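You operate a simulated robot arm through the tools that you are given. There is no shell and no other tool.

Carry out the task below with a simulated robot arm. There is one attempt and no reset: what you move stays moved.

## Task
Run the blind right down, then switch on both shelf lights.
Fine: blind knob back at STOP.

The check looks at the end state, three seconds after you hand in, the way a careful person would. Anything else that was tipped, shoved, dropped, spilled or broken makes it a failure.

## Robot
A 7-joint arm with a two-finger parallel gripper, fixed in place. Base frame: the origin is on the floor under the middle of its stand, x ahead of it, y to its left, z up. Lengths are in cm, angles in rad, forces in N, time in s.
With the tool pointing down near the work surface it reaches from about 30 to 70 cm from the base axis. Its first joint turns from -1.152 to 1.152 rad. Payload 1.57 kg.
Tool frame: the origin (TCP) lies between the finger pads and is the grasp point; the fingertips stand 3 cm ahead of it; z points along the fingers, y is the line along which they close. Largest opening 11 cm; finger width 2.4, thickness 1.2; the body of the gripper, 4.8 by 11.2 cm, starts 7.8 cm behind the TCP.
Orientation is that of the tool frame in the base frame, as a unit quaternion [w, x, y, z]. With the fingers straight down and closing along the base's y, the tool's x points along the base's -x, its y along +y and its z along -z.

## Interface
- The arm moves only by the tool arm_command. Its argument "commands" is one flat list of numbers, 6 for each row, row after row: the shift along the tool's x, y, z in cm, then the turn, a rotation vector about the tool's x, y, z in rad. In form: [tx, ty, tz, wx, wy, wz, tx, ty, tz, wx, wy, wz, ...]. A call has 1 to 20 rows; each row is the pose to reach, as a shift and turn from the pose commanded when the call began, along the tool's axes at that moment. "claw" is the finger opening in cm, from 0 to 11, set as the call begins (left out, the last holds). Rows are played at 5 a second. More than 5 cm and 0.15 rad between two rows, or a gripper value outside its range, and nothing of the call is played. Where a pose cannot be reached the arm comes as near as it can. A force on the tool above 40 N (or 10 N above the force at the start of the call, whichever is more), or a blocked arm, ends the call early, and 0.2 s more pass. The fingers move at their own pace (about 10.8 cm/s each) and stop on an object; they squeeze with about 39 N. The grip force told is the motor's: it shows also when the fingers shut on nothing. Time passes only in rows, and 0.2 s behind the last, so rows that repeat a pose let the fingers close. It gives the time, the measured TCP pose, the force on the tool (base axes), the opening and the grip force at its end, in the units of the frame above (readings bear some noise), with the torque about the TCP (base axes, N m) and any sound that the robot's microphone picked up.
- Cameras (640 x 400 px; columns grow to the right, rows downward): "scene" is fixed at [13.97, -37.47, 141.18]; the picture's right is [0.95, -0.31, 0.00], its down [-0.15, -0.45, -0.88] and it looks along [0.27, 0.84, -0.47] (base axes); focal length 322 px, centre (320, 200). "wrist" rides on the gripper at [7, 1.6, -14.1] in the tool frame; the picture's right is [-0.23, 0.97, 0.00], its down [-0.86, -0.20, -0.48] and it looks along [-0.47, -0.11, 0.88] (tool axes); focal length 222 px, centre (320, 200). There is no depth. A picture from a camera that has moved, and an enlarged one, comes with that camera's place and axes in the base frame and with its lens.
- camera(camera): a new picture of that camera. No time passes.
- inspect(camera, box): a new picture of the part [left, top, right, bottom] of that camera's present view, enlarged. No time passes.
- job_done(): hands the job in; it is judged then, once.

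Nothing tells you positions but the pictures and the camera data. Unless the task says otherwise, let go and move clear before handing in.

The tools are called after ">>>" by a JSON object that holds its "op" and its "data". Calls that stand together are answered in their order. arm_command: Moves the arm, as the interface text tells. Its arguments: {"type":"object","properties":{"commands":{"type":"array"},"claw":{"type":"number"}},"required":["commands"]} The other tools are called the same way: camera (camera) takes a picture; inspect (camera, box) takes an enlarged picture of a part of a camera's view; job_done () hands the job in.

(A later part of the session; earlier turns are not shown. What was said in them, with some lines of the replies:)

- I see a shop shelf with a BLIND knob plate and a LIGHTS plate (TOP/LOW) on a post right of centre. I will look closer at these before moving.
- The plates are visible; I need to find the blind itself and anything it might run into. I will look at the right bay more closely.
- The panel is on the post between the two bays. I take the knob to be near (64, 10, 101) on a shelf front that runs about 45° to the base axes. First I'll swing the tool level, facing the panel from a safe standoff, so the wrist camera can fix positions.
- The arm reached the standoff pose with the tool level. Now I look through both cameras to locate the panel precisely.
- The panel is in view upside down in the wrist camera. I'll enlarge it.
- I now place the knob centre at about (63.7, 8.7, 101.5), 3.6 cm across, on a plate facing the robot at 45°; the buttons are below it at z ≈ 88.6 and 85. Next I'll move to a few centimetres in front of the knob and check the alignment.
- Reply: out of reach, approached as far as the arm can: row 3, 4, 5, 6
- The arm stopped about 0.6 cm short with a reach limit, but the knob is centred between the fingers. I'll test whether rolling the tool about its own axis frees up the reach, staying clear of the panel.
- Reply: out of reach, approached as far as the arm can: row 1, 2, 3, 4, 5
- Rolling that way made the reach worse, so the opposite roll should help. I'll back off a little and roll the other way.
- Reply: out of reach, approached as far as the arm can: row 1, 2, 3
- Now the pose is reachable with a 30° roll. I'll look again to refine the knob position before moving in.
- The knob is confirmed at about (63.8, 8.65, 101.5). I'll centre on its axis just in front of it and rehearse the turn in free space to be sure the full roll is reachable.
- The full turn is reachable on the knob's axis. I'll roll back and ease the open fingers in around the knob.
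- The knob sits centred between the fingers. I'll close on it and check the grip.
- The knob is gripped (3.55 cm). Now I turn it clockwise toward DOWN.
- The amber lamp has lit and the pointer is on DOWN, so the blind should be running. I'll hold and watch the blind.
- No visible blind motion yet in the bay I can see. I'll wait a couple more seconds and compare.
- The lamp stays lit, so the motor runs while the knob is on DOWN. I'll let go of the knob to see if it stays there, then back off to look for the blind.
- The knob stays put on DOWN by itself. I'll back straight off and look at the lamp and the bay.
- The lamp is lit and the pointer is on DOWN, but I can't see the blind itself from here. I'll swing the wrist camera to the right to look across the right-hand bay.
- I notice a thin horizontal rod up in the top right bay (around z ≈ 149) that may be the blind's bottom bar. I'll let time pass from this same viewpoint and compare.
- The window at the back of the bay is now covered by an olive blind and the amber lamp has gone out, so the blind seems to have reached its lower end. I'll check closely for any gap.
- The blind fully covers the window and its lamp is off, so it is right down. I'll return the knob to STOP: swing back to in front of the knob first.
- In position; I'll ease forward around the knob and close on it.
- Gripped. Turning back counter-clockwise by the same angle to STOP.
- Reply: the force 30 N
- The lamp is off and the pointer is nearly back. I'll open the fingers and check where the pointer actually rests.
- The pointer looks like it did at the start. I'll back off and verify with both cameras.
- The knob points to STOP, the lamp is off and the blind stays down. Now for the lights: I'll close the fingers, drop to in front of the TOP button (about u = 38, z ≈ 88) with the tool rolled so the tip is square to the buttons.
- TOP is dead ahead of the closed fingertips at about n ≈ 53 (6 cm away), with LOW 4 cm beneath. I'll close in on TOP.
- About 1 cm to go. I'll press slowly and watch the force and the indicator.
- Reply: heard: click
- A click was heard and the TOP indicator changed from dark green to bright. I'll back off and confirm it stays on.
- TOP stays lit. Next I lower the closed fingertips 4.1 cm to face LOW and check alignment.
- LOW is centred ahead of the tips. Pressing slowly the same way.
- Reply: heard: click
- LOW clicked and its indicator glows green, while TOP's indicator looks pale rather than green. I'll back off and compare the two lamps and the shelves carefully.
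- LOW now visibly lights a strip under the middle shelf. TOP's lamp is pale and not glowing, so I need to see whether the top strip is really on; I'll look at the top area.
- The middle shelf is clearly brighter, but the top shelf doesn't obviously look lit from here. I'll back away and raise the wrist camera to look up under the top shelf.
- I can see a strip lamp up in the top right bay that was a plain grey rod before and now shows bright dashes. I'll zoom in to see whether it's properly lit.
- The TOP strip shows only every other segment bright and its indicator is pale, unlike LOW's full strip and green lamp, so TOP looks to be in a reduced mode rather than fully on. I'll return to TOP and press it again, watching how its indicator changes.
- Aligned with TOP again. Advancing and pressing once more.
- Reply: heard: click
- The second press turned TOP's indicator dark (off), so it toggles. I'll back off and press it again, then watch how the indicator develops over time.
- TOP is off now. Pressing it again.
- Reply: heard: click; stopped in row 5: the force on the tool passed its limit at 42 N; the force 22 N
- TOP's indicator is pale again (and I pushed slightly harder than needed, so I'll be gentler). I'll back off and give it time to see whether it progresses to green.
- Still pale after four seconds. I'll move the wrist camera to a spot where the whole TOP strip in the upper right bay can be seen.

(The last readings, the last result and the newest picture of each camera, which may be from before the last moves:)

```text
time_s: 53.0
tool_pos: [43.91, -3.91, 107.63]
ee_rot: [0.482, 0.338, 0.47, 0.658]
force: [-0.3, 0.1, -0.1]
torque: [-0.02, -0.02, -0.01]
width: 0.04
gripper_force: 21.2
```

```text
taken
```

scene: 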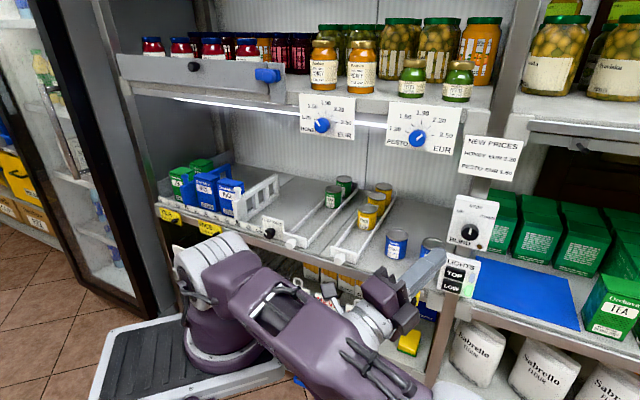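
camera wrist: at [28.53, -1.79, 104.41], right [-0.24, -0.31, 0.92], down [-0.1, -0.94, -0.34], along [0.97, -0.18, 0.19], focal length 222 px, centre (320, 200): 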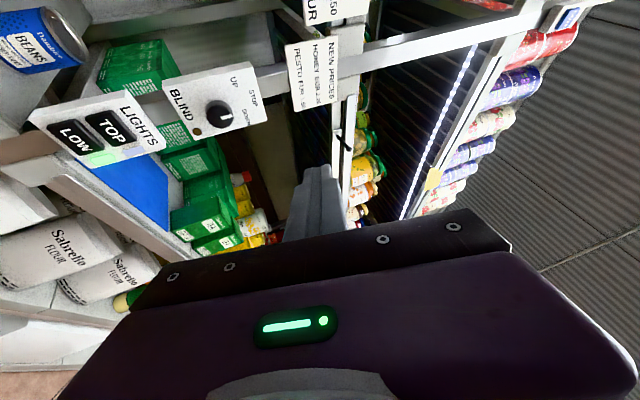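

>>> {"op": "inspect", "data": {"camera": "wrist", "box": [380, 20, 540, 230]}}

>>> {"op": "inspect", "data": {"camera": "wrist", "box": [20, 60, 260, 190]}}

>>> {"op": "inspect", "data": {"camera": "wrist", "box": [400, 140, 470, 230]}}

>>> {"op": "inspect", "data": {"camera": "scene", "box": [430, 240, 510, 310]}}

```text
1.90 times, centred on (460, 125) of wrist
camera zoom: at [28.53, -1.79, 104.41], right [-0.24, -0.31, 0.92], down [-0.1, -0.94, -0.34], along [0.97, -0.18, 0.19], focal length 423 px, centre (53, 343)
```

zoom: 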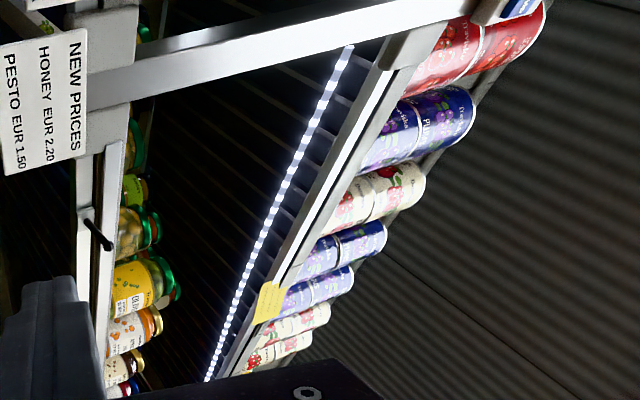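

```text
2.67 times, centred on (140, 125) of wrist
camera zoom: at [28.53, -1.79, 104.41], right [-0.24, -0.31, 0.92], down [-0.1, -0.94, -0.34], along [0.97, -0.18, 0.19], focal length 592 px, centre (800, 400)
```

zoom: 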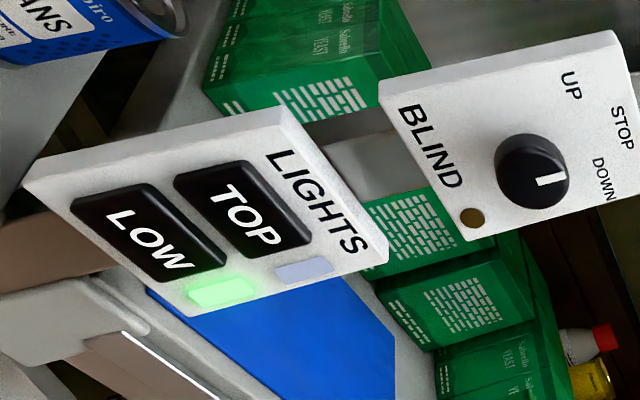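

```text
4.44 times, centred on (435, 185) of wrist
camera zoom: at [28.53, -1.79, 104.41], right [-0.24, -0.31, 0.92], down [-0.1, -0.94, -0.34], along [0.97, -0.18, 0.19], focal length 987 px, centre (-191, 267)
```

zoom: 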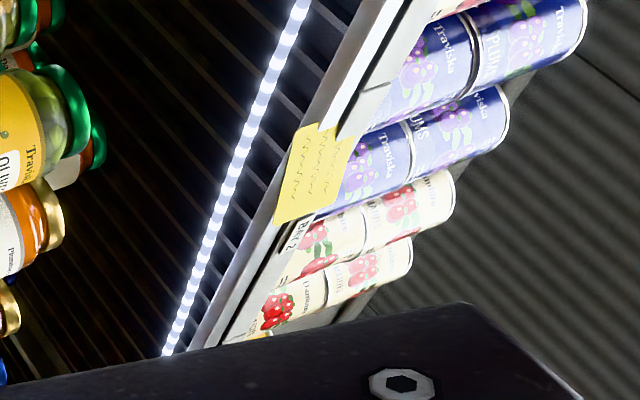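

```text
5.71 times, centred on (470, 275) of scene
camera zoom: at [13.97, -37.47, 141.18], right [0.95, -0.31, 0.0], down [-0.15, -0.45, -0.88], along [0.27, 0.84, -0.47], focal length 1840 px, centre (-537, -229)
```

zoom: 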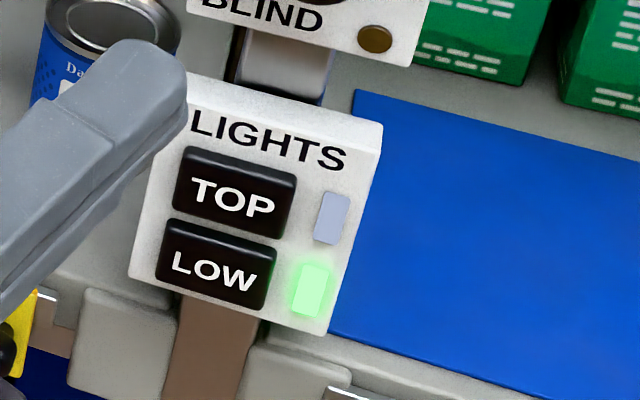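

A yellow sticky note is stuck on the shelf edge right beside the TOP strip. I'll try to read it.

>>> {"op": "inspect", "data": {"camera": "wrist", "box": [418, 160, 450, 195]}}

>>> {"op": "inspect", "data": {"camera": "wrist", "box": [426, 166, 444, 190]}}

```text
11.43 times, centred on (434, 178) of wrist
camera zoom: at [28.53, -1.79, 104.41], right [-0.24, -0.31, 0.92], down [-0.1, -0.94, -0.34], along [0.97, -0.18, 0.19], focal length 2538 px, centre (-983, 457)
```

zoom: 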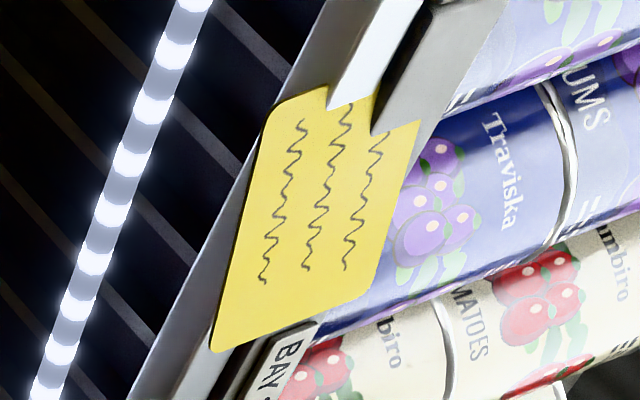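

```text
16.00 times, centred on (435, 178) of wrist
camera zoom: at [28.53, -1.79, 104.41], right [-0.24, -0.31, 0.92], down [-0.1, -0.94, -0.34], along [0.97, -0.18, 0.19], focal length 3554 px, centre (-1520, 552)
```

zoom: 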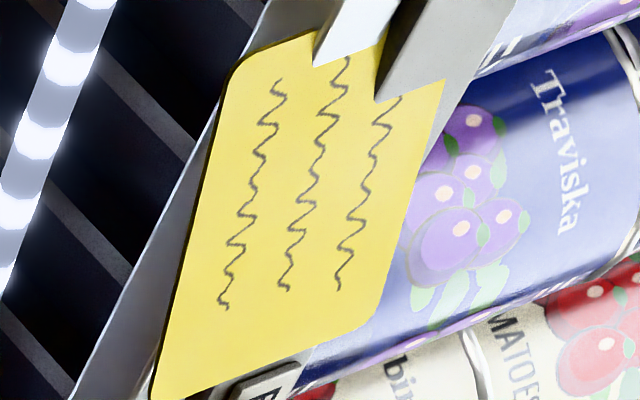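

The note is only scribbles. The strip itself is clearly throwing light on the jars and cans, so I'll compare it against the LOW strip's look.

>>> {"op": "inspect", "data": {"camera": "scene", "box": [160, 85, 240, 125]}}

>>> {"op": "inspect", "data": {"camera": "scene", "box": [345, 105, 395, 140]}}

>>> {"op": "inspect", "data": {"camera": "scene", "box": [500, 0, 640, 110]}}

```text
8.00 times, centred on (200, 105) of scene
camera zoom: at [13.97, -37.47, 141.18], right [0.95, -0.31, 0.0], down [-0.15, -0.45, -0.88], along [0.27, 0.84, -0.47], focal length 2576 px, centre (1280, 960)
```

zoom: 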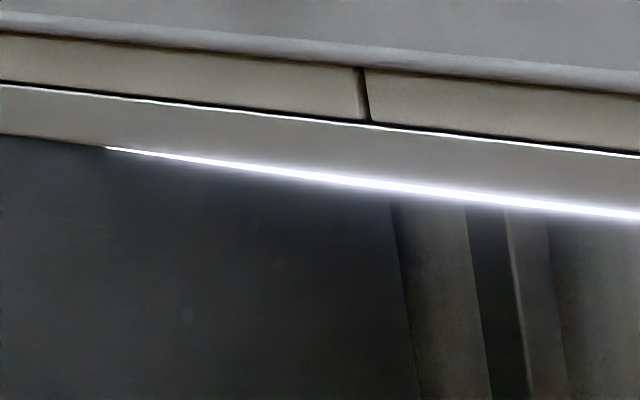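

```text
11.43 times, centred on (370, 122) of scene
camera zoom: at [13.97, -37.47, 141.18], right [0.95, -0.31, 0.0], down [-0.15, -0.45, -0.88], along [0.27, 0.84, -0.47], focal length 3680 px, centre (-251, 1086)
```

zoom: 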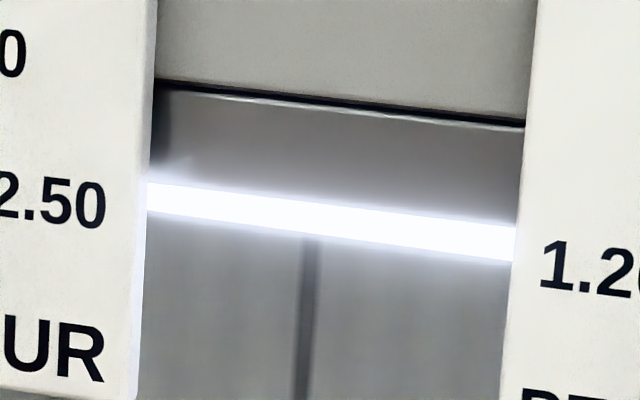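

```text
3.64 times, centred on (570, 55) of scene
camera zoom: at [13.97, -37.47, 141.18], right [0.95, -0.31, 0.0], down [-0.15, -0.45, -0.88], along [0.27, 0.84, -0.47], focal length 1171 px, centre (-589, 727)
```

zoom: 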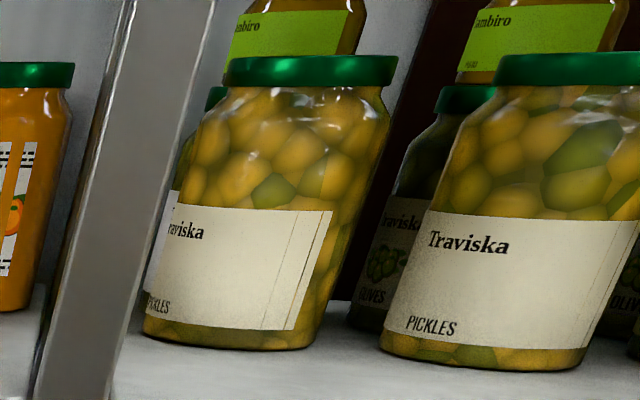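

LOW's strip is one continuous bright line, whereas TOP's shows separate bright dots like an LED strip. I'll test TOP with a longer press to see whether there is any fuller mode; I'm heading back in front of the button first.

>>> {"op": "arm_command", "data": {"commands": [0.6, -3.1, 1.39, 0.038, 0.06, 0, 1.21, -6.2, 2.78, 0.077, 0.12, 0, 1.81, -9.29, 4.16, 0.115, 0.18, 0, 2.42, -12.39, 5.55, 0.154, 0.24, 0, 3.02, -15.49, 6.94, 0.192, 0.3, 0, 3.62, -18.59, 8.33, 0.23, 0.36, 0, 4.23, -21.68, 9.71, 0.269, 0.42, 0, 4.83, -24.78, 11.1, 0.307, 0.48, 0, 4.83, -24.78, 11.1, 0.307, 0.48, 0]}}

>>> {"op": "inspect", "data": {"camera": "wrist", "box": [240, 100, 400, 240]}}

>>> {"op": "inspect", "data": {"camera": "scene", "box": [430, 190, 510, 310]}}

```text
time_s: 55.0
tool_pos: [60.3, 6.32, 88.16]
ee_rot: [0.299, 0.241, 0.666, 0.64]
force: [-0.5, 0.8, -0.6]
torque: [-0.02, -0.01, -0.05]
width: 0.01
gripper_force: 20.7
```

```text
2.86 times, centred on (320, 170) of wrist
camera zoom: at [45.31, 1.08, 89.13], right [0.1, -0.1, 0.99], down [0.28, -0.95, -0.12], along [0.96, 0.29, -0.07], focal length 635 px, centre (320, 286)
```

zoom: 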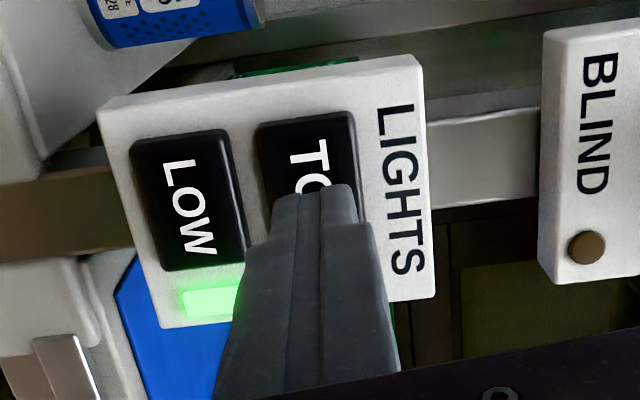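

```text
3.33 times, centred on (470, 250) of scene
camera zoom: at [13.97, -37.47, 141.18], right [0.95, -0.31, 0.0], down [-0.15, -0.45, -0.88], along [0.27, 0.84, -0.47], focal length 1074 px, centre (-180, 33)
```

zoom: 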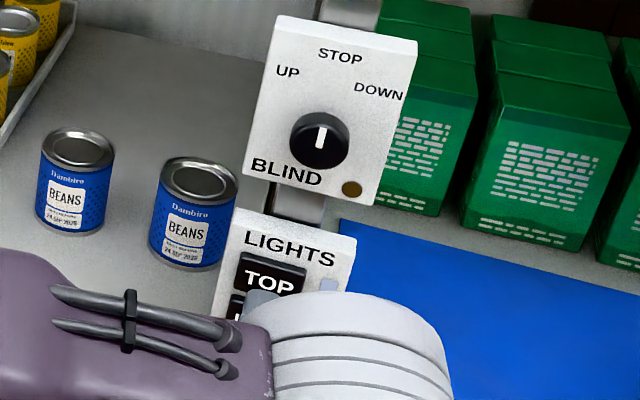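

In front of TOP. I'll press gently and hold for a couple of seconds.

>>> {"op": "arm_command", "data": {"commands": [0, -0.25, 1.0, 0, 0, 0, 0, -0.25, 1.8, 0, 0, 0, 0, -0.25, 2.3, 0, 0, 0, 0, -0.25, 2.7, 0, 0, 0, 0, -0.25, 3.0, 0, 0, 0, 0, -0.25, 3.0, 0, 0, 0, 0, -0.25, 3.0, 0, 0, 0, 0, -0.25, 3.0, 0, 0, 0, 0, -0.25, 3.0, 0, 0, 0, 0, -0.25, 3.0, 0, 0, 0, 0, -0.25, 3.0, 0, 0, 0, 0, -0.25, 3.0, 0, 0, 0, 0, -0.25, 3.0, 0, 0, 0, 0, -0.25, 3.0, 0, 0, 0, 0, -0.25, 3.0, 0, 0, 0, 0, -0.25, 3.0, 0, 0, 0]}}

>>> {"op": "inspect", "data": {"camera": "scene", "box": [430, 190, 510, 310]}}

```text
time_s: 58.4
tool_pos: [62.39, 8.35, 87.82]
ee_rot: [0.3, 0.241, 0.664, 0.641]
force: [-8.1, -8.6, 3.0]
torque: [0.1, -0.04, -0.04]
width: 0.01
gripper_force: 21.9
heard: click
```

```text
3.33 times, centred on (470, 250) of scene
camera zoom: at [13.94, -37.49, 141.18], right [0.95, -0.31, 0.0], down [-0.15, -0.45, -0.88], along [0.27, 0.84, -0.47], focal length 1074 px, centre (-180, 33)
```

zoom: 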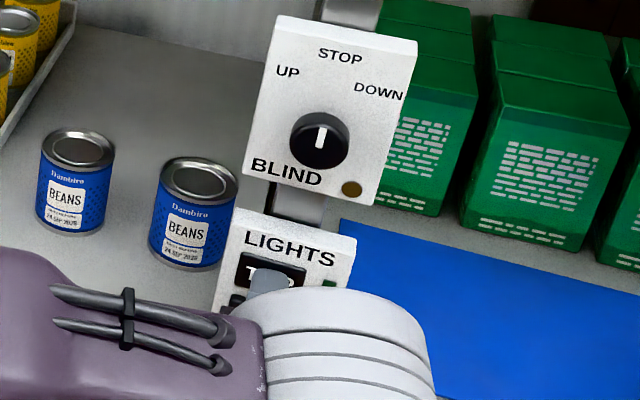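

The long press from on simply turned it off. I'll release and do a long press from off.

>>> {"op": "arm_command", "data": {"commands": [0, 0, -1, 0, 0, 0, 0, 0, -2, 0, 0, 0, 0, 0, -2, 0, 0, 0, 0, 0, -2, 0, 0, 0]}}

>>> {"op": "arm_command", "data": {"commands": [0, 0, 0.8, 0, 0, 0, 0, 0, 1.3, 0, 0, 0, 0, 0, 1.7, 0, 0, 0, 0, 0, 2.0, 0, 0, 0, 0, 0, 2.0, 0, 0, 0, 0, 0, 2.0, 0, 0, 0, 0, 0, 2.0, 0, 0, 0, 0, 0, 2.0, 0, 0, 0, 0, 0, 2.0, 0, 0, 0, 0, 0, 2.0, 0, 0, 0, 0, 0, 2.0, 0, 0, 0, 0, 0, 2.0, 0, 0, 0, 0, 0, 2.0, 0, 0, 0, 0, 0, 2.0, 0, 0, 0, 0, 0, 2.0, 0, 0, 0, 0, 0, 2.0, 0, 0, 0, 0, 0, 2.0, 0, 0, 0, 0, 0, 2.0, 0, 0, 0]}}

>>> {"op": "inspect", "data": {"camera": "scene", "box": [430, 190, 510, 310]}}

```text
time_s: 59.4
tool_pos: [61.03, 6.92, 87.78]
ee_rot: [0.3, 0.241, 0.665, 0.64]
force: [-0.4, 0.8, 0.4]
torque: [0.03, -0.03, -0.02]
width: 0.01
gripper_force: 21.0
```

```text
time_s: 63.2
tool_pos: [62.52, 8.27, 87.75]
ee_rot: [0.299, 0.241, 0.665, 0.64]
force: [-9.3, -9.2, 2.5]
torque: [0.04, -0.07, -0.02]
width: 0.02
gripper_force: 21.0
heard: click
```

```text
3.33 times, centred on (470, 250) of scene
camera zoom: at [13.94, -37.5, 141.18], right [0.95, -0.31, 0.0], down [-0.15, -0.45, -0.88], along [0.27, 0.84, -0.47], focal length 1074 px, centre (-180, 33)
```

zoom: 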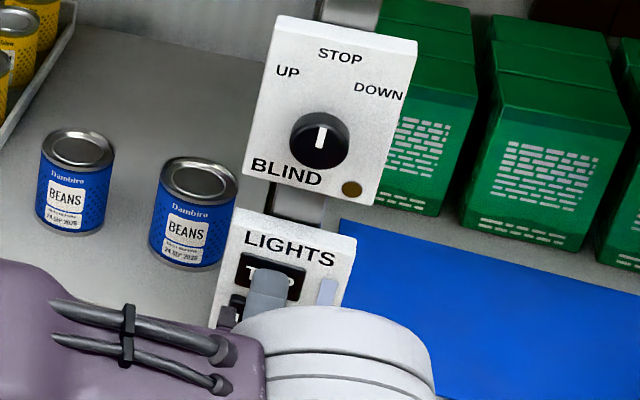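

TOP just toggles between off and this lit (pale indicator, LED strip glowing) state, so it is now on. I'll back well clear and do a final check of everything.

>>> {"op": "arm_command", "data": {"commands": [0, 0, -1.5, 0, 0, 0, 0, 0, -4, 0, 0, 0, 0, 0, -8, 0, 0, 0, 0, 0, -12, 0, 0, 0, 0, 3, -15, -0.044, -0.069, 0, 0.5, 7, -16, -0.088, -0.137, 0, 1.0, 11, -17, -0.132, -0.206, 0, 1.5, 15, -18, -0.175, -0.274, 0, 2.0, 18, -18.5, -0.219, -0.343, 0, 2.4, 20.3, -18.5, -0.263, -0.411, 0, 2.67, 20.3, -18.5, -0.307, -0.48, 0, 2.67, 20.3, -18.5, -0.307, -0.48, 0]}}

>>> {"op": "camera", "data": {"camera": "scene"}}

>>> {"op": "camera", "data": {"camera": "wrist"}}

>>> {"op": "inspect", "data": {"camera": "scene", "box": [430, 190, 510, 310]}}

```text
time_s: 65.8
tool_pos: [46.24, -1.5, 107.78]
ee_rot: [0.482, 0.338, 0.47, 0.658]
force: [0.8, -0.5, -0.1]
torque: [0.04, 0.03, 0.03]
width: 0.01
gripper_force: 21.5
```

```text
taken
```

scene: 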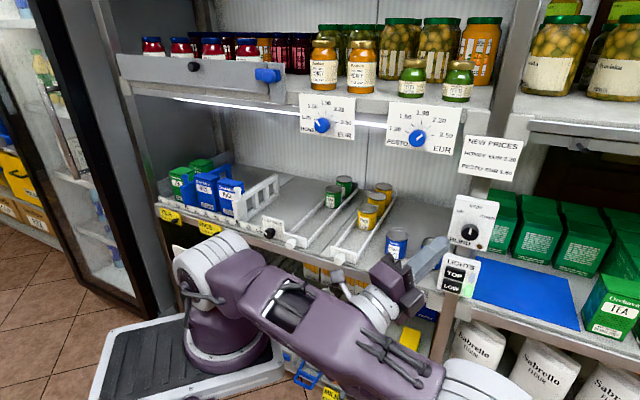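

```text
taken
camera wrist: at [30.91, 0.57, 104.62], right [-0.24, -0.31, 0.92], down [-0.1, -0.94, -0.34], along [0.97, -0.18, 0.19], focal length 222 px, centre (320, 200)
```

wrist: 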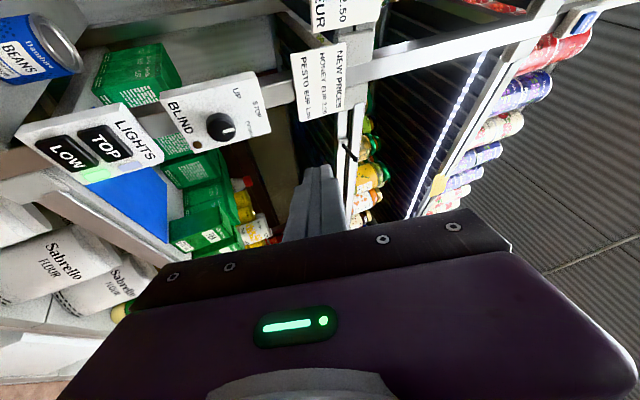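

```text
3.33 times, centred on (470, 250) of scene
camera zoom: at [13.97, -37.47, 141.18], right [0.95, -0.31, 0.0], down [-0.15, -0.45, -0.88], along [0.27, 0.84, -0.47], focal length 1074 px, centre (-180, 33)
```

zoom: 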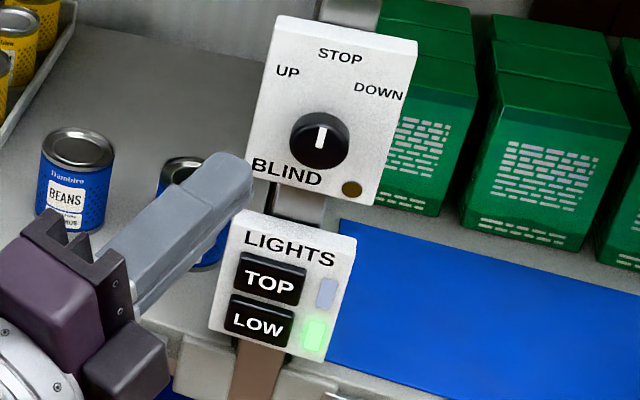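

Both strips are lit, the knob is at STOP and the arm is clear. One last look at the blind to confirm there's no gap.

>>> {"op": "inspect", "data": {"camera": "wrist", "box": [200, 100, 360, 250]}}

>>> {"op": "inspect", "data": {"camera": "scene", "box": [560, 130, 640, 220]}}

>>> {"op": "inspect", "data": {"camera": "wrist", "box": [380, 20, 540, 230]}}

```text
2.67 times, centred on (280, 175) of wrist
camera zoom: at [30.91, 0.57, 104.62], right [-0.24, -0.31, 0.92], down [-0.1, -0.94, -0.34], along [0.97, -0.18, 0.19], focal length 592 px, centre (427, 267)
```

zoom: 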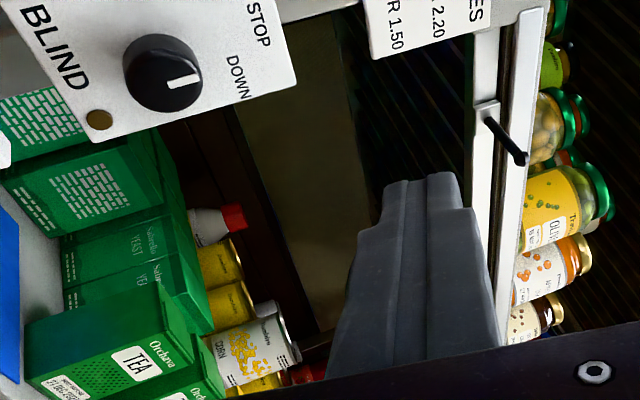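

```text
4.44 times, centred on (600, 175) of scene
camera zoom: at [13.97, -37.47, 141.18], right [0.95, -0.31, 0.0], down [-0.15, -0.45, -0.88], along [0.27, 0.84, -0.47], focal length 1431 px, centre (-924, 311)
```

zoom: 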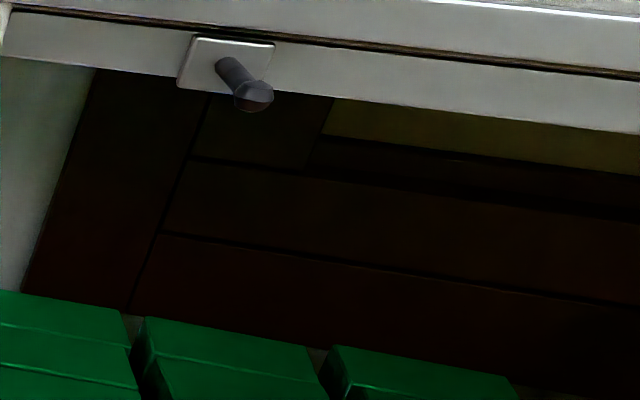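

```text
1.90 times, centred on (460, 125) of wrist
camera zoom: at [30.91, 0.57, 104.62], right [-0.24, -0.31, 0.92], down [-0.1, -0.94, -0.34], along [0.97, -0.18, 0.19], focal length 423 px, centre (53, 343)
```

zoom: 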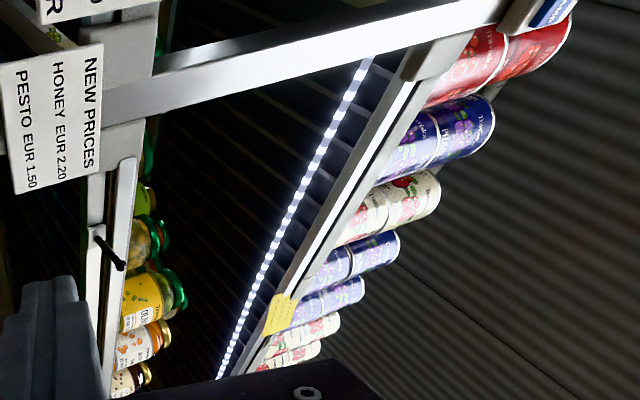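

The blind covers the window right to the sill and the knob is back at STOP with its lamp out. The TOP and LOW strips are both lit, nothing else has moved, and the arm is clear, so I'm handing in.

>>> {"op": "job_done", "data": {}}

```text
The job is handed in.
```

The blind is fully down, both shelf lights are on, and the job is handed in; I don't have the check's result.

- **Blind:** I turned the knob to DOWN and the blind ran until its amber lamp went out. It now covers the back window to the sill with no gap visible. The knob is back at STOP.
- **LOW light:** One press clicked, its indicator turned green, and the strip under the middle shelf is lit.
- **TOP light:** It is on, and its strip in the upper right bay is glowing. Its indicator shows pale rather than green, and the strip lights as separate dots rather than one line. I pressed it several times, including two long holds, and it only switches between off and this state, so I took this as on.

One of the TOP presses went a little over the 40 N force limit and stopped early; I saw no damage. I saw nothing else moved, and the arm is clear of the shelves.
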